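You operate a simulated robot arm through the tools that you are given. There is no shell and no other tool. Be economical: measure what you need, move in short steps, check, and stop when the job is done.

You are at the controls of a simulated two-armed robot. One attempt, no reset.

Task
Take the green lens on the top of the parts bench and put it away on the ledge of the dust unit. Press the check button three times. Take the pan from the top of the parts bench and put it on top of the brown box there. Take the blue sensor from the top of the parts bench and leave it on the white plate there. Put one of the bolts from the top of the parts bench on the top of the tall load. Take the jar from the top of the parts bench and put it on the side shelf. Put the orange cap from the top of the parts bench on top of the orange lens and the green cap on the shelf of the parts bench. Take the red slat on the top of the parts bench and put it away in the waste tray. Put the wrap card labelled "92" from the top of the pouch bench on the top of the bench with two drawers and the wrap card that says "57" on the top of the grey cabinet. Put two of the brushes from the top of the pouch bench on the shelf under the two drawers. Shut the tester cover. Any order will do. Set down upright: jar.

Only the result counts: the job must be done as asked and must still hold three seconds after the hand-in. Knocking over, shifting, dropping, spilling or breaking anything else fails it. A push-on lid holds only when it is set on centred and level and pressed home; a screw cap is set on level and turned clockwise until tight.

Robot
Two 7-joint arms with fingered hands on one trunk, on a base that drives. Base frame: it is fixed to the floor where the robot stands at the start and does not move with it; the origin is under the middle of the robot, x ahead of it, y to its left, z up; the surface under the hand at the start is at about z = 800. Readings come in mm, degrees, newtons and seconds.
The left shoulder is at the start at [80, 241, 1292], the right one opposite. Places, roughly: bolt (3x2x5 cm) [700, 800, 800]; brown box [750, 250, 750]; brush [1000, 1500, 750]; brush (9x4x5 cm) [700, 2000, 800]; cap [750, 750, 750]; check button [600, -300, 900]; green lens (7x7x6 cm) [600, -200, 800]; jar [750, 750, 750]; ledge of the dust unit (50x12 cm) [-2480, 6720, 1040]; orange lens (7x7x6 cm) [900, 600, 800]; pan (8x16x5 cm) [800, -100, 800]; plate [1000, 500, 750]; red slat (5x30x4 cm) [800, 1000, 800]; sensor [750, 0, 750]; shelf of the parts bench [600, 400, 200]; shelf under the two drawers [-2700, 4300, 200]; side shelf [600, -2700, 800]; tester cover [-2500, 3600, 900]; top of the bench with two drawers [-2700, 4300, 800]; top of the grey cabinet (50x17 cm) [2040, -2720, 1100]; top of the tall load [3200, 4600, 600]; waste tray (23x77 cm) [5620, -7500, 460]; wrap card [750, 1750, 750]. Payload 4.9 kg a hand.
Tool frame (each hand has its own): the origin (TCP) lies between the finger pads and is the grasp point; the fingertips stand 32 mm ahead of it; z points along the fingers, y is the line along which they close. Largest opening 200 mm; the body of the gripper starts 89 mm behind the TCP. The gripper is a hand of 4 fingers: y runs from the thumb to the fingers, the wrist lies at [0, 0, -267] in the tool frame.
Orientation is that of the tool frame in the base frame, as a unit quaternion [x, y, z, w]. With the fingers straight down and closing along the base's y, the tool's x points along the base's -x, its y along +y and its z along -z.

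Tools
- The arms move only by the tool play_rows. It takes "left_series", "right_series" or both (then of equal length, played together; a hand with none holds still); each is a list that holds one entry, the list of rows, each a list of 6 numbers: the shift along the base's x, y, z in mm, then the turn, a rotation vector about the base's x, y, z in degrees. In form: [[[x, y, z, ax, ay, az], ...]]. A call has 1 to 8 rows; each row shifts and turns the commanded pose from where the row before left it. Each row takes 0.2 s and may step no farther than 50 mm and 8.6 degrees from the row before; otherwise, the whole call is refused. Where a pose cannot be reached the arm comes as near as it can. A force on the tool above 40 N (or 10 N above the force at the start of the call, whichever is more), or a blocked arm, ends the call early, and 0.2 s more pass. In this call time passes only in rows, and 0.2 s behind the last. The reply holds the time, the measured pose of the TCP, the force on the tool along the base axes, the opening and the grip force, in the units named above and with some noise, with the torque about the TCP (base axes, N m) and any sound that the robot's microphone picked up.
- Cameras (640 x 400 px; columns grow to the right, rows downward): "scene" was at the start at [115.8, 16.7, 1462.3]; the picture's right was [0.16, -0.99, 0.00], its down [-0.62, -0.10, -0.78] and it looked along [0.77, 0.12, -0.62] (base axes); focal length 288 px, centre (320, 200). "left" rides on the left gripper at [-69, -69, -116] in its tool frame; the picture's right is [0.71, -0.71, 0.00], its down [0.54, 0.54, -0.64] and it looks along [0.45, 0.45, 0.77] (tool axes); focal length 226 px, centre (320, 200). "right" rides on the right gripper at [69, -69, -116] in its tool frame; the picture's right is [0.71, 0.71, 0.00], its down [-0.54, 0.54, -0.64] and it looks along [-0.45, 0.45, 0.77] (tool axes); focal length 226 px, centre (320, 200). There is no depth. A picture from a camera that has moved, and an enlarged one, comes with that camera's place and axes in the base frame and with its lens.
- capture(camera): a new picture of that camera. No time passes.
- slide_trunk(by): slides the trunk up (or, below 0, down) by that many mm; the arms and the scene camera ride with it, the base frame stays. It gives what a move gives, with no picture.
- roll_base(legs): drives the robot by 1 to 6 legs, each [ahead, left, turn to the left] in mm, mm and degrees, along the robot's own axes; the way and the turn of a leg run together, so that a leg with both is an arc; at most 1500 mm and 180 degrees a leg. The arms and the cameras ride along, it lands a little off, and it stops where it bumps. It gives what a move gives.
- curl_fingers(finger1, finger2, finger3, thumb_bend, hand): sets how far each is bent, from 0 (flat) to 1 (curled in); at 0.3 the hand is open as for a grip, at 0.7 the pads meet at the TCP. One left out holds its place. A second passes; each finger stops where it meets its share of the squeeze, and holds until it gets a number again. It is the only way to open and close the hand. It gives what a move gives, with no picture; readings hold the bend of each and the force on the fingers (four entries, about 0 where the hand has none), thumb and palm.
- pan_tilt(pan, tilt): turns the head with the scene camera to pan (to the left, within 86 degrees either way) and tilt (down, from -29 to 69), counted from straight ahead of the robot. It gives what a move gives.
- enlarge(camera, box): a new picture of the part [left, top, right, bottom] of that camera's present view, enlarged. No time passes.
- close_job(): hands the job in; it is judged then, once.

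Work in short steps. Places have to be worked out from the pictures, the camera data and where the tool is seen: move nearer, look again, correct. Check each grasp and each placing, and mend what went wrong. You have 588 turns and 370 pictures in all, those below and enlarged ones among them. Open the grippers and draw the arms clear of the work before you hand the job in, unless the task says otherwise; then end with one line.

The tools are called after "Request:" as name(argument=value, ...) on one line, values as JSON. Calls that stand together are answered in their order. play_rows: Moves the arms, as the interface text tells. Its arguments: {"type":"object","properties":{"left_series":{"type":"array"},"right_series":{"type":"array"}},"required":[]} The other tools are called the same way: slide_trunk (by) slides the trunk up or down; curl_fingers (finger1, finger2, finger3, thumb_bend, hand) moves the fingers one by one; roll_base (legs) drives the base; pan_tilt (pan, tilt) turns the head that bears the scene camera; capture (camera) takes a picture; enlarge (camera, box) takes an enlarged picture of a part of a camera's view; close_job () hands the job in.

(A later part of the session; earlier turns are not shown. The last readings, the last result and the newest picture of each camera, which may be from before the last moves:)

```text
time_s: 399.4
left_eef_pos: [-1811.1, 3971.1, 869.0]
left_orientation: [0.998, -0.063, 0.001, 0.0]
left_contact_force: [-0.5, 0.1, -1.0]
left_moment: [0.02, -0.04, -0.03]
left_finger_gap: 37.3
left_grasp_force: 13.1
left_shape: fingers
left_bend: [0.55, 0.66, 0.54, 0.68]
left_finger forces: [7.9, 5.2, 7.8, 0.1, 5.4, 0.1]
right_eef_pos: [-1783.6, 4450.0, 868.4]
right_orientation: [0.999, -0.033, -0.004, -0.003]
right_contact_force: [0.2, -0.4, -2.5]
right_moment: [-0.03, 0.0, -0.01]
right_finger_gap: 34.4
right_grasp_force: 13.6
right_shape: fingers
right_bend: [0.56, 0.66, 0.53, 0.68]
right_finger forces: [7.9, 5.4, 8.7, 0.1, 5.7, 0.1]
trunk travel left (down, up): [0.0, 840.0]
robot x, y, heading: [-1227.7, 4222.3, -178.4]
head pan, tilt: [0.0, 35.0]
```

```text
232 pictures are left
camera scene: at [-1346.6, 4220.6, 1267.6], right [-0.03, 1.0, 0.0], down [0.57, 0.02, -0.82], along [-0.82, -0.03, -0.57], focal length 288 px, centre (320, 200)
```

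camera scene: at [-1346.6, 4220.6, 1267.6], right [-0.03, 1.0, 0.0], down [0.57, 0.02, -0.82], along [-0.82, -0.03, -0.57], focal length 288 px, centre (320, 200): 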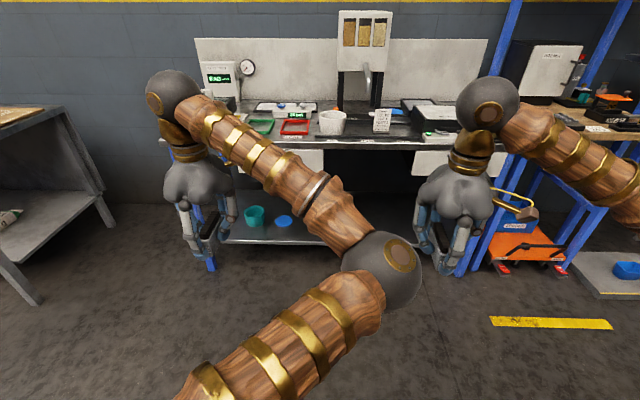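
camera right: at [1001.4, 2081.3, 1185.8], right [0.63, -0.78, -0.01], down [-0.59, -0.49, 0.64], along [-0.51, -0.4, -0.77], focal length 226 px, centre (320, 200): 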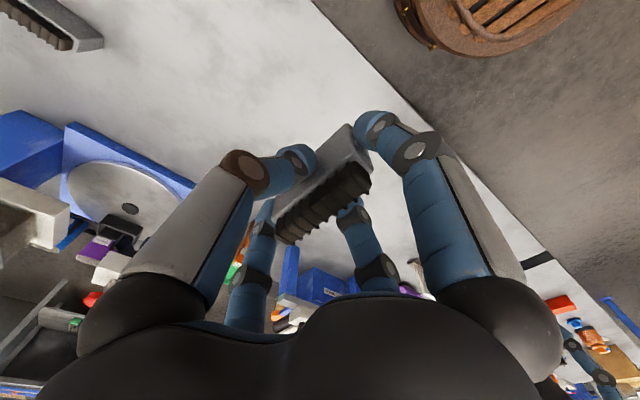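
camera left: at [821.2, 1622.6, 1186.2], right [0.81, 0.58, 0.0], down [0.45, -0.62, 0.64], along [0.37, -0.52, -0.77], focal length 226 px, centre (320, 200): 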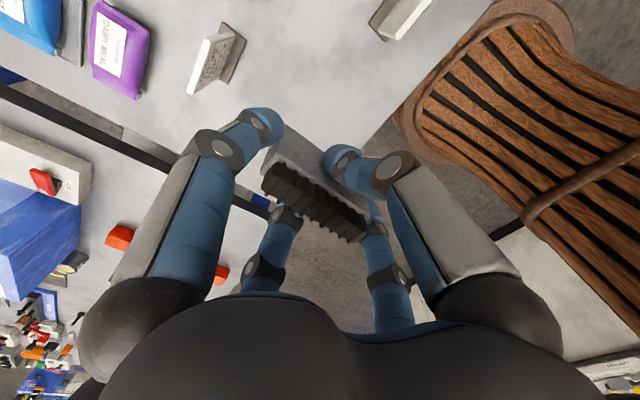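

The hands will fit below the drawers (bottom z≈650). I straighten the heading, centre on y≈4383, and lower both hands to shelf height here in the open, tilting them 20° forward.

Request:
roll_base(legs=[[0, -165, -1.7]])

Request:
play_rows(left_series=[[[-12, 7, -44, 0, 0, 0], [-12, 7, -44, 0, 0, 0], [-12, 7, -44, 0, 0, 0], [-12, 7, -44, 0, 0, 0], [-12, 7, -44, 0, 0, 0], [-12, 7, -44, 0, 0, 0], [-12, 7, -44, 0, 0, 0], [-12, 7, -44, 0, 0, 0]]], right_series=[[[-14, -5, -44, 0, 0, 0], [-14, -5, -44, 0, 0, 0], [-14, -5, -44, 0, 0, 0], [-14, -5, -44, 0, 0, 0], [-14, -5, -44, 0, 0, 0], [-14, -5, -44, 0, 0, 0], [-14, -5, -44, 0, 0, 0], [-14, -5, -44, 0, 0, 0]]])

Request:
play_rows(left_series=[[[-12, 7, -44, 0, 0, 0], [-12, 7, -44, 0, 0, 0], [-12, 7, -44, 0, 7, 0], [-12, 7, -44, 0, 7, 0], [-12, 7, -30, 0, 6, 0]]], right_series=[[[-14, -5, -44, 0, 0, 0], [-14, -5, -44, 0, 0, 0], [-14, -5, -44, 0, 7, 0], [-14, -5, -44, 0, 7, 0], [-14, -5, -30, 0, 6, 0]]])

Request:
capture(camera="scene")

```text
time_s: 400.8
left_eef_pos: [-1821.9, 4156.2, 869.4]
left_orientation: [0.997, -0.078, 0.0, 0.0]
left_contact_force: [0.9, -1.3, -0.8]
left_moment: [-0.03, 0.0, -0.01]
left_finger_gap: 37.2
left_grasp_force: 13.2
left_shape: fingers
left_bend: [0.55, 0.66, 0.54, 0.68]
left_finger forces: [7.9, 5.3, 7.7, 0.1, 5.6, 0.0]
right_eef_pos: [-1776.8, 4633.7, 869.4]
right_orientation: [0.999, -0.049, -0.004, -0.003]
right_contact_force: [-0.5, 0.1, -2.0]
right_moment: [-0.04, 0.04, 0.02]
right_finger_gap: 34.6
right_grasp_force: 14.1
right_shape: fingers
right_bend: [0.56, 0.66, 0.53, 0.68]
right_finger forces: [8.0, 5.4, 8.8, 0.0, 5.8, 0.0]
trunk travel left (down, up): [0.0, 840.0]
robot x, y, heading: [-1229.7, 4384.0, -179.8]
head pan, tilt: [0.0, 35.0]
```

```text
time_s: 402.6
left_eef_pos: [-1916.9, 4209.8, 516.6]
left_orientation: [0.997, -0.077, 0.001, 0.0]
left_contact_force: [0.0, 0.6, -1.4]
left_moment: [-0.02, -0.03, 0.02]
left_finger_gap: 37.0
left_grasp_force: 13.2
left_shape: fingers
left_bend: [0.55, 0.66, 0.54, 0.68]
left_finger forces: [7.9, 5.2, 7.7, 0.0, 5.7, 0.1]
right_eef_pos: [-1890.5, 4593.6, 516.7]
right_orientation: [0.999, -0.049, -0.003, -0.004]
right_contact_force: [-0.2, -0.9, -1.6]
right_moment: [-0.01, -0.03, -0.03]
right_finger_gap: 34.4
right_grasp_force: 14.5
right_shape: fingers
right_bend: [0.56, 0.66, 0.53, 0.68]
right_finger forces: [7.8, 5.4, 8.6, 0.0, 6.0, 0.0]
trunk travel left (down, up): [0.0, 840.0]
robot x, y, heading: [-1230.0, 4388.8, -180.1]
head pan, tilt: [0.0, 35.0]
```

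```text
time_s: 403.8
left_eef_pos: [-1977.7, 4244.8, 311.2]
left_orientation: [0.982, -0.077, -0.174, 0.013]
left_contact_force: [-1.0, -0.6, -0.9]
left_moment: [-0.01, -0.03, 0.0]
left_finger_gap: 37.1
left_grasp_force: 13.1
left_shape: fingers
left_bend: [0.55, 0.66, 0.54, 0.68]
left_finger forces: [7.8, 5.3, 7.7, 0.0, 5.6, 0.0]
right_eef_pos: [-1961.0, 4568.7, 311.3]
right_orientation: [0.983, -0.05, -0.178, 0.004]
right_contact_force: [0.4, 0.3, 0.0]
right_moment: [-0.07, -0.03, 0.0]
right_finger_gap: 34.1
right_grasp_force: 13.6
right_shape: fingers
right_bend: [0.56, 0.66, 0.53, 0.68]
right_finger forces: [7.8, 5.4, 8.4, 0.1, 5.8, 0.0]
trunk travel left (down, up): [0.0, 840.0]
robot x, y, heading: [-1233.1, 4384.0, -180.0]
head pan, tilt: [0.0, 35.0]
```

```text
231 pictures are left
camera scene: at [-1349.6, 4389.5, 1267.8], right [0.0, 1.0, 0.0], down [0.57, 0.0, -0.82], along [-0.82, 0.0, -0.57], focal length 288 px, centre (320, 200)
```

scene: 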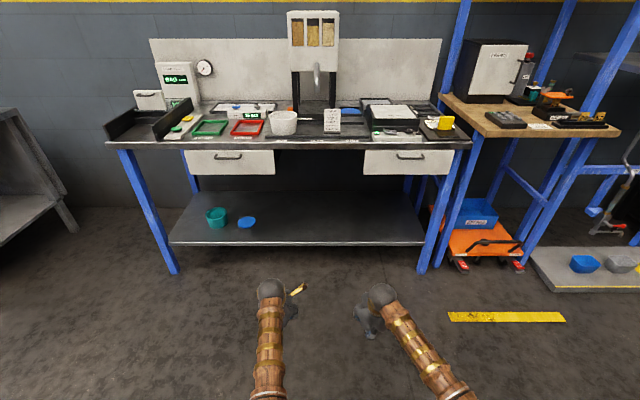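

Clear view: shelf front edge lies around x≈-2470, recessed behind the top's edge, free in the middle. I bring the hands inward between the drawers and drive in 400 mm.

Request:
play_rows(left_series=[[[0, 18, 0, 0, 0, 0], [0, 17, 0, 0, 0, 0]]], right_series=[[[-8, -35, 0, 0, 0, 0], [-8, -33, 0, 0, 0, 0]]])

Request:
roll_base(legs=[[400, 0, 0]])

Request:
capture(camera="scene")

Request:
capture(camera="right")

```text
time_s: 404.4
left_eef_pos: [-1976.6, 4281.9, 310.7]
left_orientation: [0.982, -0.077, -0.174, 0.013]
left_contact_force: [0.4, 0.2, -0.8]
left_moment: [0.0, -0.01, 0.0]
left_finger_gap: 37.2
left_grasp_force: 13.2
left_shape: fingers
left_bend: [0.55, 0.66, 0.54, 0.68]
left_finger forces: [7.8, 5.5, 7.8, 0.0, 5.6, 0.1]
right_eef_pos: [-1975.4, 4499.4, 311.3]
right_orientation: [0.983, -0.051, -0.177, 0.005]
right_contact_force: [0.4, 0.2, -1.2]
right_moment: [-0.02, -0.02, -0.04]
right_finger_gap: 34.3
right_grasp_force: 13.4
right_shape: fingers
right_bend: [0.56, 0.66, 0.53, 0.68]
right_finger forces: [7.7, 5.4, 8.3, 0.0, 5.8, 0.0]
trunk travel left (down, up): [0.0, 840.0]
robot x, y, heading: [-1228.4, 4386.3, -180.0]
head pan, tilt: [0.0, 35.0]
```

```text
time_s: 406.9
left_eef_pos: [-2371.0, 4277.9, 310.4]
left_orientation: [0.982, -0.074, -0.173, 0.014]
left_contact_force: [-0.2, 0.2, -1.2]
left_moment: [-0.02, -0.03, -0.03]
left_finger_gap: 36.8
left_grasp_force: 13.1
left_shape: fingers
left_bend: [0.55, 0.66, 0.54, 0.68]
left_finger forces: [7.9, 5.3, 7.7, 0.1, 5.6, 0.0]
right_eef_pos: [-2372.8, 4496.5, 312.2]
right_orientation: [0.983, -0.047, -0.177, 0.005]
right_contact_force: [0.5, 0.2, -1.7]
right_moment: [-0.01, -0.01, 0.02]
right_finger_gap: 34.2
right_grasp_force: 13.8
right_shape: fingers
right_bend: [0.56, 0.66, 0.53, 0.68]
right_finger forces: [7.7, 5.6, 8.3, 0.1, 5.8, 0.1]
trunk travel left (down, up): [0.0, 840.0]
robot x, y, heading: [-1626.1, 4390.1, -179.7]
head pan, tilt: [0.0, 35.0]
```

```text
230 pictures are left
camera scene: at [-1745.7, 4388.2, 1267.5], right [0.0, 1.0, 0.0], down [0.57, 0.0, -0.82], along [-0.82, 0.0, -0.57], focal length 288 px, centre (320, 200)
```

scene: 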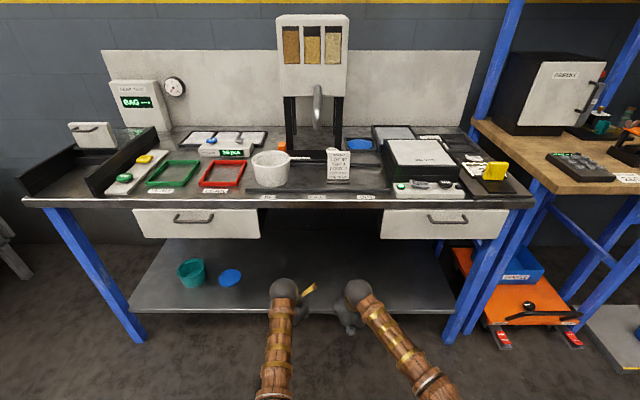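

```text
229 pictures are left
camera right: at [-2261.8, 4557.3, 393.6], right [0.6, -0.77, -0.23], down [-0.33, -0.49, 0.81], along [-0.73, -0.41, -0.55], focal length 226 px, centre (320, 200)
```

right: 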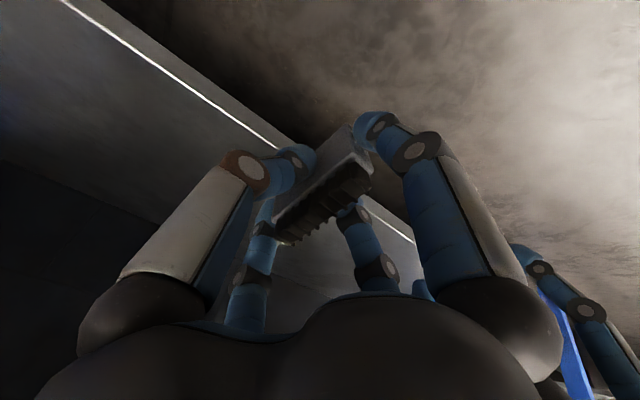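

Shelf edge at x≈-2488. Drive in another 165 mm, watching clearance.

Request:
roll_base(legs=[[165, 0, -0.3]])

Request:
capture(camera="right")

Request:
capture(camera="scene")

```text
time_s: 408.3
left_eef_pos: [-2533.5, 4282.4, 309.7]
left_orientation: [0.982, -0.078, -0.172, 0.014]
left_contact_force: [-0.3, -1.0, -1.0]
left_moment: [0.0, 0.02, 0.0]
left_finger_gap: 37.3
left_grasp_force: 13.5
left_shape: fingers
left_bend: [0.55, 0.66, 0.54, 0.68]
left_finger forces: [7.8, 5.4, 7.7, 0.0, 5.6, 0.1]
right_eef_pos: [-2533.3, 4500.4, 311.2]
right_orientation: [0.983, -0.05, -0.176, 0.005]
right_contact_force: [-1.1, 0.8, -1.4]
right_moment: [0.0, -0.03, -0.01]
right_finger_gap: 34.4
right_grasp_force: 13.2
right_shape: fingers
right_bend: [0.56, 0.66, 0.53, 0.68]
right_finger forces: [7.6, 5.5, 8.3, 0.0, 5.9, 0.0]
trunk travel left (down, up): [0.0, 840.0]
robot x, y, heading: [-1788.6, 4383.0, 180.1]
head pan, tilt: [0.0, 35.0]
```

```text
228 pictures are left
camera right: at [-2421.5, 4561.0, 393.2], right [0.59, -0.77, -0.23], down [-0.33, -0.49, 0.8], along [-0.73, -0.4, -0.55], focal length 226 px, centre (320, 200)
```

right: 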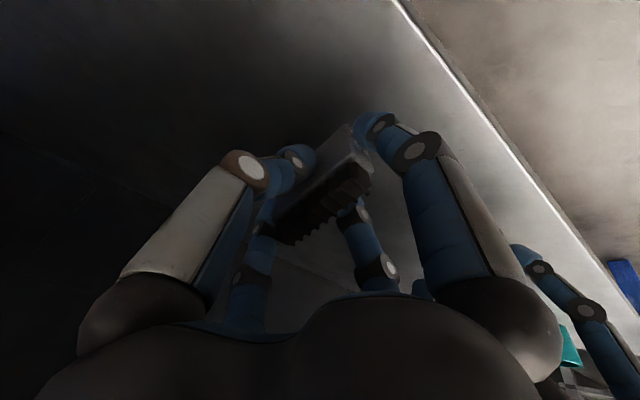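

```text
227 pictures are left
camera scene: at [-1906.9, 4388.7, 1267.5], right [0.0, 1.0, 0.0], down [0.57, 0.0, -0.82], along [-0.82, 0.0, -0.57], focal length 288 px, centre (320, 200)
```

scene: 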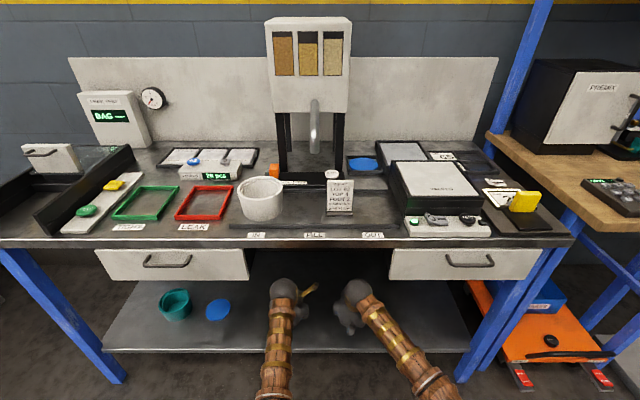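

Both hands are over the shelf. Lower while reducing tilt.

Request:
play_rows(left_series=[[[0, 0, -15, 0, -2, 0], [0, 0, -12, 0, -2, 0], [0, 0, -10, 0, -2, 0], [0, 0, -8, 0, -2, 0], [0, 0, -5, 0, 0, 0], [0, 0, -4, 0, 0, 0]]], right_series=[[[0, 0, -15, 0, -2, 0], [0, 0, -12, 0, -2, 0], [0, 0, -10, 0, -2, 0], [0, 0, -8, 0, -2, 0], [0, 0, -5, 0, 0, 0], [0, 0, -4, 0, 0, 0]]])

```text
time_s: 409.3
left_eef_pos: [-2534.6, 4283.3, 278.6]
left_orientation: [0.99, -0.079, -0.113, 0.008]
left_contact_force: [10.9, -1.6, 34.5]
left_moment: [-0.28, -1.91, -0.05]
left_finger_gap: 38.0
left_grasp_force: 29.6
left_shape: fingers
left_bend: [0.55, 0.66, 0.54, 0.68]
left_finger forces: [8.1, 7.7, 37.1, 0.1, 7.3, 0.1]
right_eef_pos: [-2535.9, 4500.0, 278.1]
right_orientation: [0.992, -0.05, -0.116, 0.003]
right_contact_force: [1.1, 0.1, 16.7]
right_moment: [-0.07, -0.63, 0.02]
right_finger_gap: 32.9
right_grasp_force: 21.5
right_shape: fingers
right_bend: [0.56, 0.66, 0.53, 0.68]
right_finger forces: [18.0, 7.8, 9.4, 0.0, 8.0, 0.0]
trunk travel left (down, up): [0.0, 840.0]
robot x, y, heading: [-1788.4, 4385.0, 180.1]
head pan, tilt: [0.0, 35.0]
stopped in row 5 (left hand): the force on the tool passed its limit at 45 N (the readings are from after the stop); the commanded pose is now the measured one
```

Contact. I level the remaining tilt mostly out, then settle.

Request:
play_rows(left_series=[[[0, 0, 3, 0, -3, 0], [0, 0, 0, 0, -3, 0], [0, 0, -3, 0, -3, 0], [0, 0, -3, 0, 0, 0]]], right_series=[[[0, 0, 3, 0, -3, 0], [0, 0, 0, 0, -3, 0], [0, 0, -3, 0, -3, 0], [0, 0, -3, 0, 0, 0]]])

```text
time_s: 410.3
left_eef_pos: [-2536.2, 4285.1, 272.8]
left_orientation: [0.996, -0.079, -0.035, 0.001]
left_contact_force: [-4.1, 0.5, 18.2]
left_moment: [-0.02, 0.15, -0.05]
left_finger_gap: 38.1
left_grasp_force: 17.0
left_shape: fingers
left_bend: [0.55, 0.66, 0.55, 0.68]
left_finger forces: [9.7, 8.0, 8.0, 0.0, 8.2, 0.0]
right_eef_pos: [-2536.2, 4501.6, 272.9]
right_orientation: [0.998, -0.052, -0.037, -0.002]
right_contact_force: [-3.1, 1.2, 21.3]
right_moment: [0.01, 0.23, -0.06]
right_finger_gap: 32.6
right_grasp_force: 17.6
right_shape: fingers
right_bend: [0.57, 0.66, 0.53, 0.68]
right_finger forces: [8.4, 7.9, 10.1, 0.0, 9.0, 0.0]
trunk travel left (down, up): [0.0, 840.0]
robot x, y, heading: [-1790.8, 4383.6, 179.7]
head pan, tilt: [0.0, 35.0]
```

Both rest nearly level (≈20 N each). Release both and rise a little.

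Request:
curl_fingers(hand="left", finger1=0.45, finger2=0.58, finger3=0.45, thumb_bend=0.58)

Request:
curl_fingers(hand="right", finger1=0.45, finger2=0.58, finger3=0.45, thumb_bend=0.58)

Request:
play_rows(left_series=[[[0, 0, 15, 0, 0, 0], [0, 0, 30, 0, 3, 0], [0, 0, 20, 0, 5, 0]]], right_series=[[[0, 0, 15, 0, 0, 0], [0, 0, 30, 0, 3, 0], [0, 0, 20, 0, 5, 0]]])

Request:
capture(camera="right")

Request:
capture(camera="left")

```text
time_s: 411.3
left_eef_pos: [-2535.6, 4282.5, 270.7]
left_orientation: [0.996, -0.079, -0.033, 0.0]
left_contact_force: [-4.3, 0.5, 10.7]
left_moment: [-0.09, -0.43, -0.01]
left_finger_gap: 68.0
left_grasp_force: 5.0
left_shape: fingers
left_bend: [0.45, 0.57, 0.48, 0.57]
left_finger forces: [0.0, 0.0, 10.6, 0.0, 0.0, 0.0]
right_eef_pos: [-2535.0, 4500.8, 270.5]
right_orientation: [0.998, -0.051, -0.036, -0.003]
right_contact_force: [-5.6, 4.1, 26.0]
right_moment: [0.11, 0.31, -0.04]
right_finger_gap: 32.4
right_grasp_force: 18.7
right_shape: fingers
right_bend: [0.57, 0.66, 0.53, 0.68]
right_finger forces: [8.6, 7.4, 10.8, 0.0, 10.0, 0.1]
trunk travel left (down, up): [0.0, 840.0]
robot x, y, heading: [-1785.2, 4385.3, 179.9]
head pan, tilt: [0.0, 35.0]
```

```text
time_s: 412.3
left_eef_pos: [-2534.2, 4282.5, 270.9]
left_orientation: [0.996, -0.079, -0.032, 0.0]
left_contact_force: [-3.5, 0.2, 19.8]
left_moment: [-0.14, -1.01, -0.01]
left_finger_gap: 68.0
left_grasp_force: 10.0
left_shape: fingers
left_bend: [0.45, 0.57, 0.48, 0.57]
left_finger forces: [0.0, 0.0, 19.7, 0.0, 0.1, 0.0]
right_eef_pos: [-2533.0, 4501.4, 270.7]
right_orientation: [0.998, -0.05, -0.035, -0.002]
right_contact_force: [-3.0, 0.5, 12.1]
right_moment: [-0.1, -0.52, 0.0]
right_finger_gap: 55.0
right_grasp_force: 6.5
right_shape: fingers
right_bend: [0.48, 0.57, 0.45, 0.57]
right_finger forces: [11.6, 0.0, 0.1, 0.0, 0.0, 0.0]
trunk travel left (down, up): [0.0, 840.0]
robot x, y, heading: [-1786.8, 4385.8, 179.9]
head pan, tilt: [0.0, 35.0]
```

```text
time_s: 413.1
left_eef_pos: [-2534.4, 4283.2, 333.9]
left_orientation: [0.992, -0.079, -0.102, 0.007]
left_contact_force: [0.1, -0.1, 0.5]
left_moment: [-0.02, 0.0, -0.04]
left_finger_gap: 68.3
left_grasp_force: 0.2
left_shape: fingers
left_bend: [0.45, 0.57, 0.45, 0.57]
left_finger forces: [0.0, 0.0, 0.0, 0.1, 0.0, 0.0]
right_eef_pos: [-2532.8, 4501.7, 334.4]
right_orientation: [0.993, -0.05, -0.104, 0.002]
right_contact_force: [-0.5, -0.4, -0.3]
right_moment: [0.0, 0.0, 0.0]
right_finger_gap: 67.8
right_grasp_force: 0.1
right_shape: fingers
right_bend: [0.45, 0.57, 0.45, 0.57]
right_finger forces: [0.0, 0.1, 0.0, 0.0, 0.0, 0.1]
trunk travel left (down, up): [0.0, 840.0]
robot x, y, heading: [-1785.3, 4381.7, 180.0]
head pan, tilt: [0.0, 35.0]
```

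```text
226 pictures are left
camera right: at [-2436.3, 4561.6, 431.9], right [0.62, -0.77, -0.14], down [-0.45, -0.49, 0.75], along [-0.65, -0.4, -0.65], focal length 226 px, centre (320, 200)
```

right: 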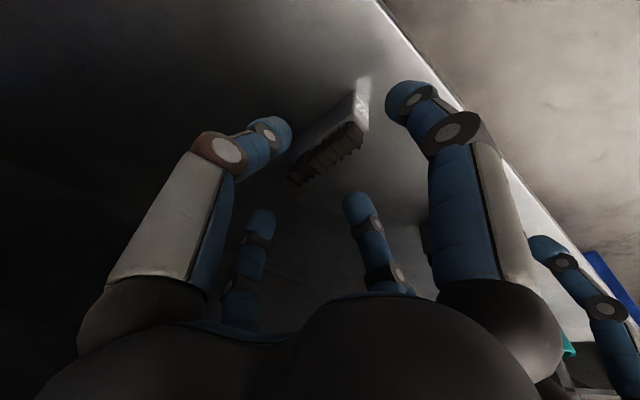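

```text
225 pictures are left
camera left: at [-2566.9, 4362.1, 458.9], right [0.79, 0.59, -0.16], down [0.57, -0.62, 0.54], along [0.21, -0.52, -0.83], focal length 226 px, centre (320, 200)
```

left: 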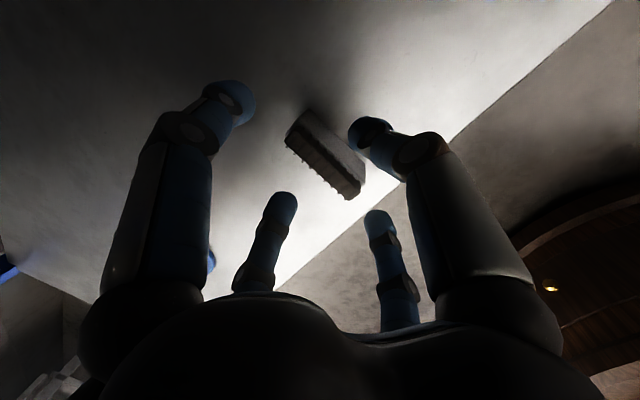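

Both brushes stand on the shelf with margin to the edge. I check the tester cover from here before backing out.

Request:
enlarge(camera="scene", box=[0, 70, 180, 250])

Request:
roll_base(legs=[[-560, 0, 0]])

Request:
slide_trunk(by=200)

Request:
capture(camera="scene")

```text
2.22 times, centred on (90, 160) of scene
camera zoom: at [-1904.6, 4388.6, 1267.7], right [0.0, 1.0, 0.0], down [0.57, 0.0, -0.82], along [-0.82, 0.0, -0.57], focal length 641 px, centre (831, 289)
```

zoom: 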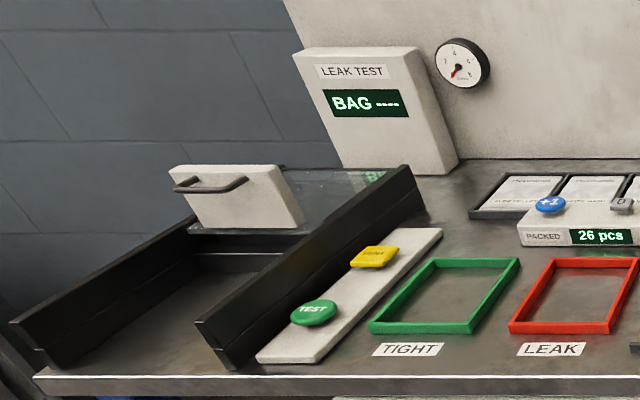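

```text
time_s: 416.3
left_eef_pos: [-1974.2, 4288.6, 332.3]
left_orientation: [0.991, -0.086, -0.1, 0.006]
left_contact_force: [-0.1, -0.2, -1.0]
left_moment: [0.01, 0.0, 0.02]
left_finger_gap: 68.0
left_grasp_force: 0.0
left_shape: fingers
left_bend: [0.45, 0.57, 0.45, 0.57]
left_finger forces: [0.1, 0.0, 0.0, 0.0, 0.0, 0.0]
right_eef_pos: [-1969.9, 4506.8, 333.9]
right_orientation: [0.993, -0.057, -0.104, 0.001]
right_contact_force: [-0.1, -0.2, 0.2]
right_moment: [-0.01, 0.0, 0.04]
right_finger_gap: 68.2
right_grasp_force: 0.1
right_shape: fingers
right_bend: [0.45, 0.57, 0.45, 0.57]
right_finger forces: [0.0, 0.1, 0.0, 0.1, 0.0, 0.1]
trunk travel left (down, up): [0.0, 840.0]
robot x, y, heading: [-1222.7, 4379.9, 179.2]
head pan, tilt: [0.0, 35.0]
```

```text
time_s: 418.5
left_eef_pos: [-1975.6, 4289.7, 532.9]
left_orientation: [0.991, -0.086, -0.101, 0.006]
left_contact_force: [-0.3, 0.2, 0.6]
left_moment: [0.0, -0.03, 0.02]
left_finger_gap: 68.0
left_grasp_force: 0.1
left_shape: fingers
left_bend: [0.45, 0.57, 0.45, 0.57]
left_finger forces: [0.1, 0.0, 0.0, 0.0, 0.0, 0.0]
right_eef_pos: [-1970.8, 4508.0, 533.9]
right_orientation: [0.993, -0.058, -0.104, 0.001]
right_contact_force: [-0.5, 0.2, 0.1]
right_moment: [0.01, -0.01, -0.03]
right_finger_gap: 68.3
right_grasp_force: 0.0
right_shape: fingers
right_bend: [0.45, 0.57, 0.45, 0.57]
right_finger forces: [0.0, 0.1, 0.1, 0.0, 0.0, 0.0]
trunk travel left (down, up): [-200.0, 640.0]
robot x, y, heading: [-1224.4, 4377.4, 178.9]
head pan, tilt: [0.0, 35.0]
```

```text
223 pictures are left
camera scene: at [-1344.3, 4385.6, 1467.6], right [0.02, 1.0, 0.0], down [0.57, -0.01, -0.82], along [-0.82, 0.01, -0.57], focal length 288 px, centre (320, 200)
```

scene: 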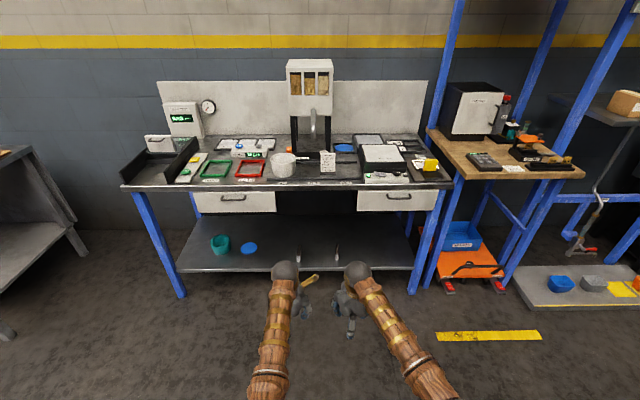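

The cover is back against the rear stop: shut. I raise and straighten both hands for the next trip.

Request:
play_rows(left_series=[[[5, -10, 45, 0, -4, 0], [5, -10, 45, 0, -4, 0], [5, -10, 45, 0, -3.5, 0], [10, -10, 45, 0, 0, 5], [10, -10, 45, 0, 0, 5], [10, -10, 45, 0, 0, 0], [10, -10, 45, 0, 0, 0], [10, -10, 45, 0, 0, 0]]], right_series=[[[5, 10, 45, 0, -4, 0], [5, 10, 45, 0, -4, 0], [5, 10, 45, 0, -3.5, 0], [10, 10, 45, 0, 0, 6], [10, 10, 45, 0, 0, 0], [10, 10, 45, 0, 0, 0], [10, 10, 45, 0, 0, 0], [10, 10, 45, 0, 0, 0]]])

Request:
play_rows(left_series=[[[20, -5, 40, 0, 0, 0], [20, -5, 40, 0, 0, 0], [20, -5, 40, 0, 0, 0], [20, -5, 40, 0, 0, 0], [20, -5, 40, 0, 0, 0]]], right_series=[[[20, 5, 40, 0, 0, 0], [20, 5, 40, 0, 0, 0], [20, 5, 40, 0, 0, 0], [20, 5, 40, 0, 0, 0], [20, 5, 40, 0, 0, 0]]])

Request:
roll_base(legs=[[0, 1330, 1.0], [-1400, 0, 0], [-1270, 0, 0], [0, 1130, 0]])

Request:
pan_tilt(pan=15, tilt=42)

Request:
capture(camera="scene")

```text
time_s: 420.3
left_eef_pos: [-1907.0, 4208.2, 895.9]
left_orientation: [1.0, 0.001, -0.002, -0.003]
left_contact_force: [0.3, 0.1, 0.4]
left_moment: [-0.03, 0.04, 0.0]
left_finger_gap: 68.2
left_grasp_force: 0.1
left_shape: fingers
left_bend: [0.45, 0.57, 0.45, 0.57]
left_finger forces: [0.1, 0.1, 0.1, 0.0, 0.1, 0.1]
right_eef_pos: [-1904.8, 4587.5, 895.5]
right_orientation: [1.0, -0.006, -0.004, -0.005]
right_contact_force: [0.0, -0.3, 0.1]
right_moment: [0.0, 0.02, 0.03]
right_finger_gap: 68.3
right_grasp_force: 0.2
right_shape: fingers
right_bend: [0.45, 0.57, 0.45, 0.57]
right_finger forces: [0.0, 0.1, 0.0, 0.0, 0.1, 0.1]
trunk travel left (down, up): [-200.0, 640.0]
robot x, y, heading: [-1224.6, 4383.7, 179.2]
head pan, tilt: [0.0, 35.0]
```

```text
time_s: 421.5
left_eef_pos: [-1806.8, 4185.4, 1093.5]
left_orientation: [1.0, 0.0, -0.003, -0.003]
left_contact_force: [-0.6, 0.6, 0.6]
left_moment: [0.01, 0.07, 0.0]
left_finger_gap: 68.4
left_grasp_force: 0.1
left_shape: fingers
left_bend: [0.45, 0.57, 0.45, 0.57]
left_finger forces: [0.0, 0.0, 0.0, 0.0, 0.0, 0.0]
right_eef_pos: [-1802.2, 4613.0, 1094.8]
right_orientation: [1.0, -0.005, -0.005, -0.004]
right_contact_force: [0.7, 0.3, -0.2]
right_moment: [-0.02, 0.05, -0.02]
right_finger_gap: 67.9
right_grasp_force: 0.0
right_shape: fingers
right_bend: [0.45, 0.57, 0.45, 0.57]
right_finger forces: [0.0, 0.1, 0.1, 0.1, 0.0, 0.0]
trunk travel left (down, up): [-200.0, 640.0]
robot x, y, heading: [-1221.0, 4384.0, 179.1]
head pan, tilt: [0.0, 35.0]
```

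```text
time_s: 446.3
left_eef_pos: [810.8, 1668.6, 1092.0]
left_orientation: [1.0, -0.008, -0.003, -0.002]
left_contact_force: [0.1, 0.3, 1.1]
left_moment: [0.01, 0.01, 0.04]
left_finger_gap: 68.5
left_grasp_force: 0.1
left_shape: fingers
left_bend: [0.45, 0.57, 0.45, 0.57]
left_finger forces: [0.0, 0.0, 0.1, 0.0, 0.0, 0.1]
right_eef_pos: [822.0, 2095.9, 1092.7]
right_orientation: [1.0, -0.013, -0.005, -0.005]
right_contact_force: [0.0, -0.3, -1.6]
right_moment: [-0.01, -0.03, 0.02]
right_finger_gap: 68.3
right_grasp_force: 0.0
right_shape: fingers
right_bend: [0.45, 0.57, 0.45, 0.57]
right_finger forces: [0.1, 0.0, 0.1, 0.0, 0.0, 0.1]
trunk travel left (down, up): [-200.0, 640.0]
robot x, y, heading: [1393.4, 1853.3, 178.2]
head pan, tilt: [0.0, 35.0]
```

```text
time_s: 447.0
left_eef_pos: [811.5, 1668.7, 1091.9]
left_orientation: [1.0, -0.007, -0.001, -0.002]
left_contact_force: [-0.5, 0.7, 0.7]
left_moment: [-0.02, 0.0, 0.01]
left_finger_gap: 68.5
left_grasp_force: 0.0
left_shape: fingers
left_bend: [0.45, 0.57, 0.45, 0.57]
left_finger forces: [0.0, 0.0, 0.1, 0.0, 0.1, 0.0]
right_eef_pos: [821.5, 2095.6, 1092.9]
right_orientation: [1.0, -0.013, -0.005, -0.005]
right_contact_force: [0.0, -0.3, -0.1]
right_moment: [0.03, 0.02, -0.04]
right_finger_gap: 68.2
right_grasp_force: 0.0
right_shape: fingers
right_bend: [0.45, 0.57, 0.45, 0.57]
right_finger forces: [0.0, 0.0, 0.1, 0.0, 0.0, 0.0]
trunk travel left (down, up): [-200.0, 640.0]
robot x, y, heading: [1395.9, 1855.3, 178.1]
head pan, tilt: [15.0, 42.0]
```

```text
222 pictures are left
camera scene: at [1285.8, 1840.1, 1457.2], right [-0.23, 0.97, 0.0], down [0.65, 0.15, -0.74], along [-0.72, -0.17, -0.67], focal length 288 px, centre (320, 200)
```

scene: 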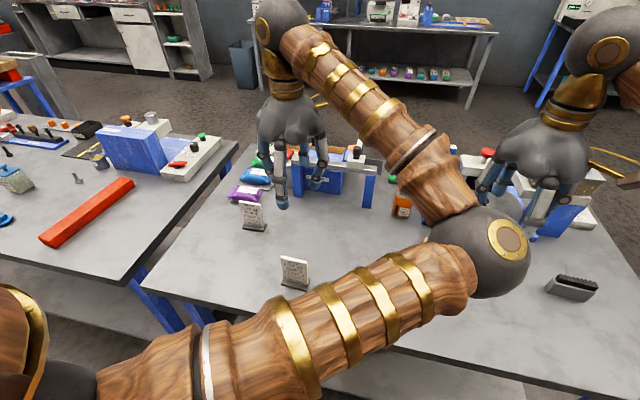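

Card 57 stands at about [908,1686]. I bring the left hand over it with the same finger setup.

Request:
curl_fingers(hand="left", finger1=0.55, finger2=0.4, finger3=0.55, thumb_bend=0.4)

Request:
play_rows(left_series=[[[35, 6, 0, 0, 0, 0], [35, 6, 0, 0, 0, 0], [34, 5, 0, 0, 0, 0], [0, 0, -45, 0, 0, 0], [0, 0, -45, 0, 0, 0], [0, 0, -45, 0, 0, 0], [0, 0, -17, 0, 0, 0]]])

Request:
capture(camera="left")

```text
time_s: 448.0
left_eef_pos: [810.0, 1669.0, 1091.2]
left_orientation: [1.0, -0.007, -0.002, -0.002]
left_contact_force: [-0.5, 0.5, 0.1]
left_moment: [-0.02, -0.01, -0.05]
left_finger_gap: 82.2
left_grasp_force: 0.1
left_shape: fingers
left_bend: [0.55, 0.4, 0.55, 0.4]
left_finger forces: [0.1, 0.0, 0.0, 0.0, 0.0, 0.0]
right_eef_pos: [822.1, 2096.5, 1093.3]
right_orientation: [1.0, -0.013, -0.004, -0.005]
right_contact_force: [0.0, 0.1, -0.2]
right_moment: [0.01, -0.02, 0.04]
right_finger_gap: 68.3
right_grasp_force: 0.0
right_shape: fingers
right_bend: [0.45, 0.57, 0.45, 0.57]
right_finger forces: [0.0, 0.0, 0.0, 0.1, 0.1, 0.1]
trunk travel left (down, up): [-200.0, 640.0]
robot x, y, heading: [1398.0, 1855.6, 178.4]
head pan, tilt: [15.0, 42.0]
```

```text
time_s: 449.6
left_eef_pos: [914.5, 1683.2, 941.0]
left_orientation: [1.0, -0.007, -0.001, -0.003]
left_contact_force: [-0.4, -0.4, 0.1]
left_moment: [-0.02, 0.0, -0.01]
left_finger_gap: 82.1
left_grasp_force: 0.1
left_shape: fingers
left_bend: [0.55, 0.4, 0.55, 0.4]
left_finger forces: [0.0, 0.0, 0.0, 0.0, 0.0, 0.0]
right_eef_pos: [821.6, 2095.4, 1093.0]
right_orientation: [1.0, -0.014, -0.004, -0.004]
right_contact_force: [0.1, -0.1, -0.2]
right_moment: [0.0, 0.02, 0.0]
right_finger_gap: 68.2
right_grasp_force: 0.1
right_shape: fingers
right_bend: [0.45, 0.57, 0.45, 0.57]
right_finger forces: [0.1, 0.0, 0.0, 0.0, 0.0, 0.0]
trunk travel left (down, up): [-200.0, 640.0]
robot x, y, heading: [1396.8, 1857.1, 178.2]
head pan, tilt: [15.0, 42.0]
```

```text
221 pictures are left
camera left: at [847.0, 1753.0, 1057.3], right [0.72, 0.7, 0.0], down [0.54, -0.55, 0.64], along [0.45, -0.46, -0.77], focal length 226 px, centre (320, 200)
```

left: 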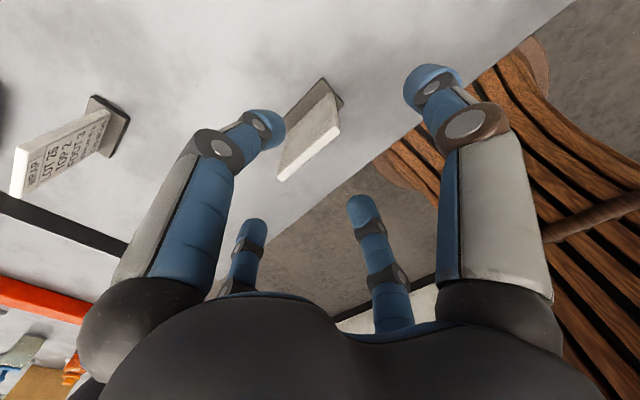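

Request:
play_rows(left_series=[[[-11, -3, -20, 0, 0, -5], [0, 0, -20, 0, 0, 0], [0, 0, -13, 0, 0, 0]]])

Request:
capture(camera="left")

```text
time_s: 450.4
left_eef_pos: [903.8, 1682.0, 887.5]
left_orientation: [0.999, -0.05, -0.001, -0.002]
left_contact_force: [0.1, -0.3, 0.3]
left_moment: [-0.02, 0.01, -0.01]
left_finger_gap: 82.3
left_grasp_force: 0.2
left_shape: fingers
left_bend: [0.55, 0.4, 0.55, 0.4]
left_finger forces: [0.1, 0.0, 0.0, 0.0, 0.0, 0.0]
right_eef_pos: [822.5, 2096.8, 1093.0]
right_orientation: [1.0, -0.012, -0.004, -0.004]
right_contact_force: [0.8, 0.4, -0.2]
right_moment: [0.05, -0.02, 0.01]
right_finger_gap: 68.2
right_grasp_force: 0.1
right_shape: fingers
right_bend: [0.45, 0.57, 0.45, 0.57]
right_finger forces: [0.0, 0.0, 0.0, 0.1, 0.1, 0.0]
trunk travel left (down, up): [-200.0, 640.0]
robot x, y, heading: [1396.7, 1854.5, 178.2]
head pan, tilt: [15.0, 42.0]
```

```text
220 pictures are left
camera left: at [842.2, 1756.7, 1004.2], right [0.78, 0.63, 0.0], down [0.49, -0.6, 0.64], along [0.4, -0.49, -0.77], focal length 226 px, centre (320, 200)
```

left: 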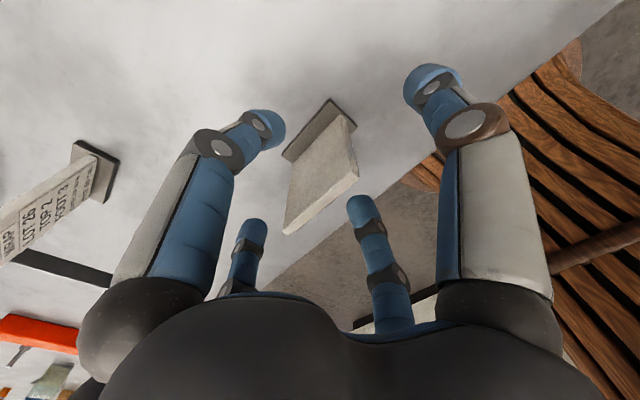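

Aligned at [903,1682]. Close on faces, then edges, and lift.

Request:
curl_fingers(hand="left", finger1=0.7, finger3=0.7)

Request:
curl_fingers(hand="left", finger2=0.7, thumb_bend=0.7)

Request:
play_rows(left_series=[[[0, 0, 8, 0, 0, 0], [0, 0, 25, 0, 0, 0], [0, 0, 40, 0, 0, 0], [0, 0, 45, 0, 0, 0], [0, 0, 45, 0, 0, 0], [20, 0, 40, 0, 0, 0]]])

Request:
capture(camera="scene")

```text
time_s: 451.4
left_eef_pos: [903.5, 1681.2, 887.6]
left_orientation: [0.999, -0.051, -0.002, -0.003]
left_contact_force: [0.4, 0.6, 0.3]
left_moment: [0.01, 0.03, 0.0]
left_finger_gap: 71.0
left_grasp_force: 1.2
left_shape: fingers
left_bend: [0.69, 0.4, 0.69, 0.4]
left_finger forces: [1.4, 0.0, 1.4, 0.1, 0.0, 0.2]
right_eef_pos: [822.1, 2095.7, 1093.3]
right_orientation: [1.0, -0.013, -0.004, -0.005]
right_contact_force: [0.3, 0.6, -0.1]
right_moment: [-0.02, 0.0, -0.02]
right_finger_gap: 68.0
right_grasp_force: 0.1
right_shape: fingers
right_bend: [0.45, 0.57, 0.45, 0.57]
right_finger forces: [0.0, 0.0, 0.0, 0.0, 0.0, 0.0]
trunk travel left (down, up): [-200.0, 640.0]
robot x, y, heading: [1394.1, 1853.0, 178.1]
head pan, tilt: [15.0, 42.0]
```

```text
time_s: 452.4
left_eef_pos: [904.5, 1682.0, 888.4]
left_orientation: [0.999, -0.05, -0.002, -0.003]
left_contact_force: [-1.2, 1.6, 5.2]
left_moment: [-0.1, 0.0, 0.03]
left_finger_gap: 19.3
left_grasp_force: 15.8
left_shape: fingers
left_bend: [0.69, 0.55, 0.69, 0.64]
left_finger forces: [2.2, 12.1, 1.2, 0.0, 15.9, 0.1]
right_eef_pos: [822.7, 2096.0, 1093.6]
right_orientation: [1.0, -0.013, -0.005, -0.005]
right_contact_force: [1.0, 0.5, 0.5]
right_moment: [0.02, 0.0, -0.03]
right_finger_gap: 68.1
right_grasp_force: 0.1
right_shape: fingers
right_bend: [0.45, 0.57, 0.45, 0.57]
right_finger forces: [0.1, 0.0, 0.0, 0.0, 0.1, 0.0]
trunk travel left (down, up): [-200.0, 640.0]
robot x, y, heading: [1398.8, 1854.5, 177.8]
head pan, tilt: [15.0, 42.0]
```

```text
time_s: 453.8
left_eef_pos: [926.3, 1683.4, 1091.7]
left_orientation: [0.999, -0.05, -0.001, -0.003]
left_contact_force: [0.2, -0.7, 0.1]
left_moment: [-0.03, 0.03, 0.0]
left_finger_gap: 18.1
left_grasp_force: 14.7
left_shape: fingers
left_bend: [0.69, 0.55, 0.69, 0.64]
left_finger forces: [1.7, 12.4, 1.2, 0.0, 14.1, 0.0]
right_eef_pos: [824.0, 2095.9, 1094.0]
right_orientation: [1.0, -0.013, -0.006, -0.004]
right_contact_force: [0.9, 0.0, -0.1]
right_moment: [0.0, 0.03, 0.0]
right_finger_gap: 68.0
right_grasp_force: 0.1
right_shape: fingers
right_bend: [0.45, 0.57, 0.45, 0.57]
right_finger forces: [0.0, 0.1, 0.1, 0.0, 0.0, 0.0]
trunk travel left (down, up): [-200.0, 640.0]
robot x, y, heading: [1396.3, 1855.8, 178.2]
head pan, tilt: [15.0, 42.0]
```

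```text
219 pictures are left
camera scene: at [1287.6, 1840.1, 1457.2], right [-0.23, 0.97, 0.0], down [0.65, 0.15, -0.74], along [-0.72, -0.17, -0.67], focal length 288 px, centre (320, 200)
```

scene: 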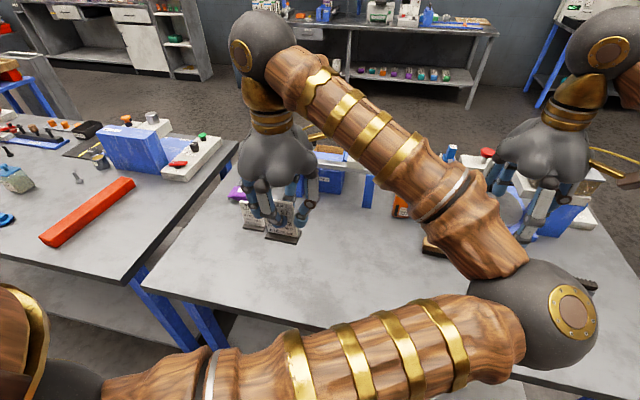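

Card 57 is held. I raise the hands, slide along behind the benches to the jar (robot y≈410), and look around there.

Request:
play_rows(left_series=[[[25, 0, 25, 0, 0, 0], [25, 0, 25, 0, 0, 0], [25, 0, 25, 0, 0, 0], [25, 0, 20, 0, 0, 0]]], right_series=[[[45, 0, 10, 0, 0, 0], [45, 0, 10, 0, 0, 0], [45, 0, 10, 0, 0, 0], [45, 0, 10, 0, 0, 0]]])

Request:
roll_base(legs=[[-60, 0, 1.8], [0, 1400, 0]])

Request:
pan_tilt(pan=-5, tilt=40)

Request:
capture(camera="scene")

Request:
pan_tilt(pan=80, tilt=25)

Request:
capture(camera="scene")

```text
time_s: 454.8
left_eef_pos: [1027.3, 1684.2, 1186.1]
left_orientation: [0.999, -0.051, -0.002, -0.002]
left_contact_force: [0.1, 0.1, -0.5]
left_moment: [-0.01, 0.04, 0.02]
left_finger_gap: 17.7
left_grasp_force: 14.7
left_shape: fingers
left_bend: [0.69, 0.55, 0.69, 0.64]
left_finger forces: [1.7, 12.4, 1.3, 0.1, 14.1, 0.0]
right_eef_pos: [1003.7, 2095.3, 1134.9]
right_orientation: [1.0, -0.013, -0.006, -0.004]
right_contact_force: [-0.3, 0.4, -0.4]
right_moment: [0.0, 0.05, -0.03]
right_finger_gap: 68.3
right_grasp_force: 0.0
right_shape: fingers
right_bend: [0.45, 0.57, 0.45, 0.57]
right_finger forces: [0.0, 0.0, 0.1, 0.0, 0.0, 0.0]
trunk travel left (down, up): [-200.0, 640.0]
robot x, y, heading: [1399.0, 1855.3, 178.1]
head pan, tilt: [15.0, 42.0]
```

```text
time_s: 462.6
left_eef_pos: [1068.9, 243.1, 1185.9]
left_orientation: [0.999, -0.046, -0.002, -0.002]
left_contact_force: [-0.1, 0.4, -0.5]
left_moment: [0.01, -0.02, 0.01]
left_finger_gap: 17.8
left_grasp_force: 14.5
left_shape: fingers
left_bend: [0.69, 0.55, 0.69, 0.64]
left_finger forces: [1.8, 12.4, 1.2, 0.0, 14.0, 0.0]
right_eef_pos: [1041.2, 652.7, 1132.9]
right_orientation: [1.0, -0.007, -0.004, -0.004]
right_contact_force: [0.4, 1.2, 0.0]
right_moment: [0.03, 0.02, 0.03]
right_finger_gap: 68.2
right_grasp_force: 0.1
right_shape: fingers
right_bend: [0.45, 0.57, 0.45, 0.57]
right_finger forces: [0.0, 0.0, 0.0, 0.0, 0.0, 0.0]
trunk travel left (down, up): [-200.0, 640.0]
robot x, y, heading: [1442.6, 416.3, 178.8]
head pan, tilt: [15.0, 42.0]
```

```text
time_s: 463.4
left_eef_pos: [1070.0, 242.8, 1185.7]
left_orientation: [0.999, -0.046, -0.002, -0.003]
left_contact_force: [0.1, 0.4, -0.4]
left_moment: [0.01, 0.0, -0.03]
left_finger_gap: 17.4
left_grasp_force: 15.1
left_shape: fingers
left_bend: [0.69, 0.55, 0.69, 0.64]
left_finger forces: [1.7, 12.4, 1.2, 0.0, 14.1, 0.0]
right_eef_pos: [1042.6, 653.7, 1132.9]
right_orientation: [1.0, -0.008, -0.004, -0.004]
right_contact_force: [0.1, -0.9, 0.2]
right_moment: [0.02, -0.01, -0.01]
right_finger_gap: 68.5
right_grasp_force: 0.1
right_shape: fingers
right_bend: [0.45, 0.57, 0.45, 0.57]
right_finger forces: [0.0, 0.0, 0.0, 0.0, 0.0, 0.0]
trunk travel left (down, up): [-200.0, 640.0]
robot x, y, heading: [1441.4, 419.1, 178.9]
head pan, tilt: [-5.0, 40.0]
```

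```text
218 pictures are left
camera scene: at [1326.2, 430.8, 1460.1], right [0.11, 0.99, 0.0], down [0.64, -0.07, -0.77], along [-0.76, 0.08, -0.64], focal length 288 px, centre (320, 200)
```

scene: 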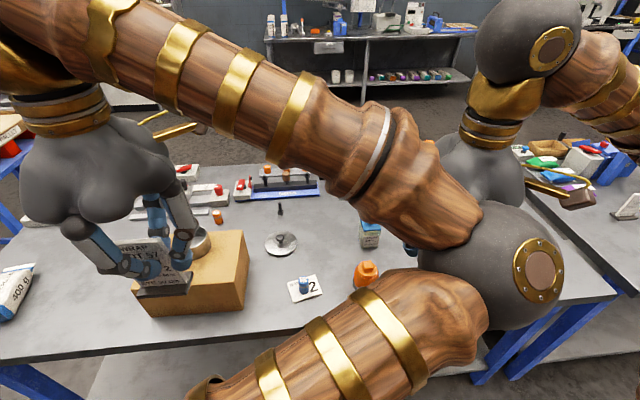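

```text
time_s: 465.0
left_eef_pos: [1069.5, 242.7, 1184.7]
left_orientation: [0.999, -0.045, -0.001, -0.003]
left_contact_force: [-0.4, 0.0, -1.5]
left_moment: [0.0, 0.0, 0.01]
left_finger_gap: 18.1
left_grasp_force: 14.8
left_shape: fingers
left_bend: [0.69, 0.55, 0.69, 0.64]
left_finger forces: [1.8, 12.5, 1.2, 0.0, 14.0, 0.1]
right_eef_pos: [1041.3, 652.4, 1133.6]
right_orientation: [1.0, -0.008, -0.004, -0.004]
right_contact_force: [0.7, 0.2, -0.2]
right_moment: [0.02, 0.01, -0.01]
right_finger_gap: 68.2
right_grasp_force: 0.1
right_shape: fingers
right_bend: [0.45, 0.57, 0.45, 0.57]
right_finger forces: [0.0, 0.0, 0.0, 0.0, 0.0, 0.1]
trunk travel left (down, up): [-200.0, 640.0]
robot x, y, heading: [1446.0, 418.4, 178.7]
head pan, tilt: [80.0, 25.0]
```

```text
217 pictures are left
camera scene: at [1392.7, 331.2, 1483.4], right [-0.98, 0.2, 0.0], down [0.08, 0.41, -0.91], along [-0.18, -0.89, -0.42], focal length 288 px, centre (320, 200)
```

scene: 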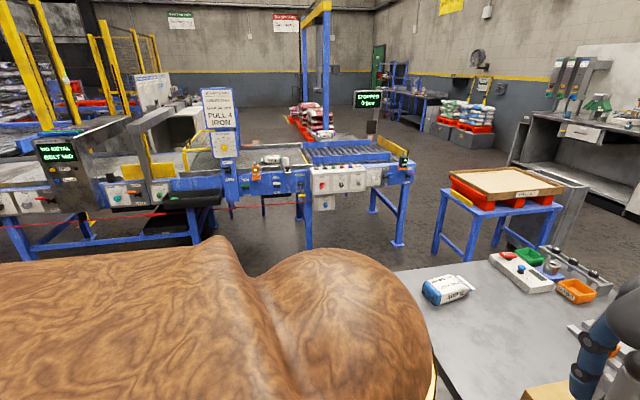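

Request:
enlarge(camera="scene", box=[80, 50, 440, 230])

```text
1.78 times, centred on (260, 140) of scene
camera zoom: at [1392.7, 331.2, 1483.4], right [-0.98, 0.2, 0.0], down [0.08, 0.41, -0.91], along [-0.18, -0.89, -0.42], focal length 513 px, centre (427, 307)
```

zoom: 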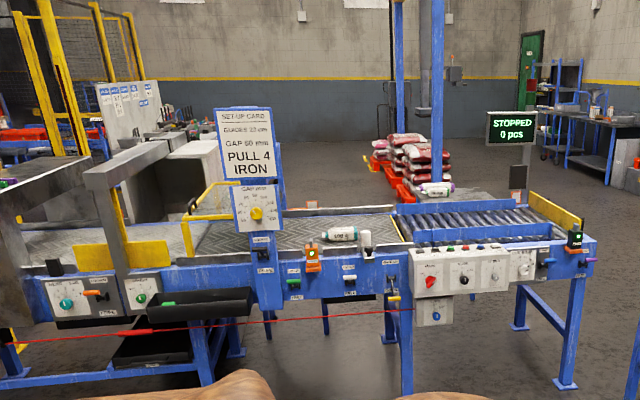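

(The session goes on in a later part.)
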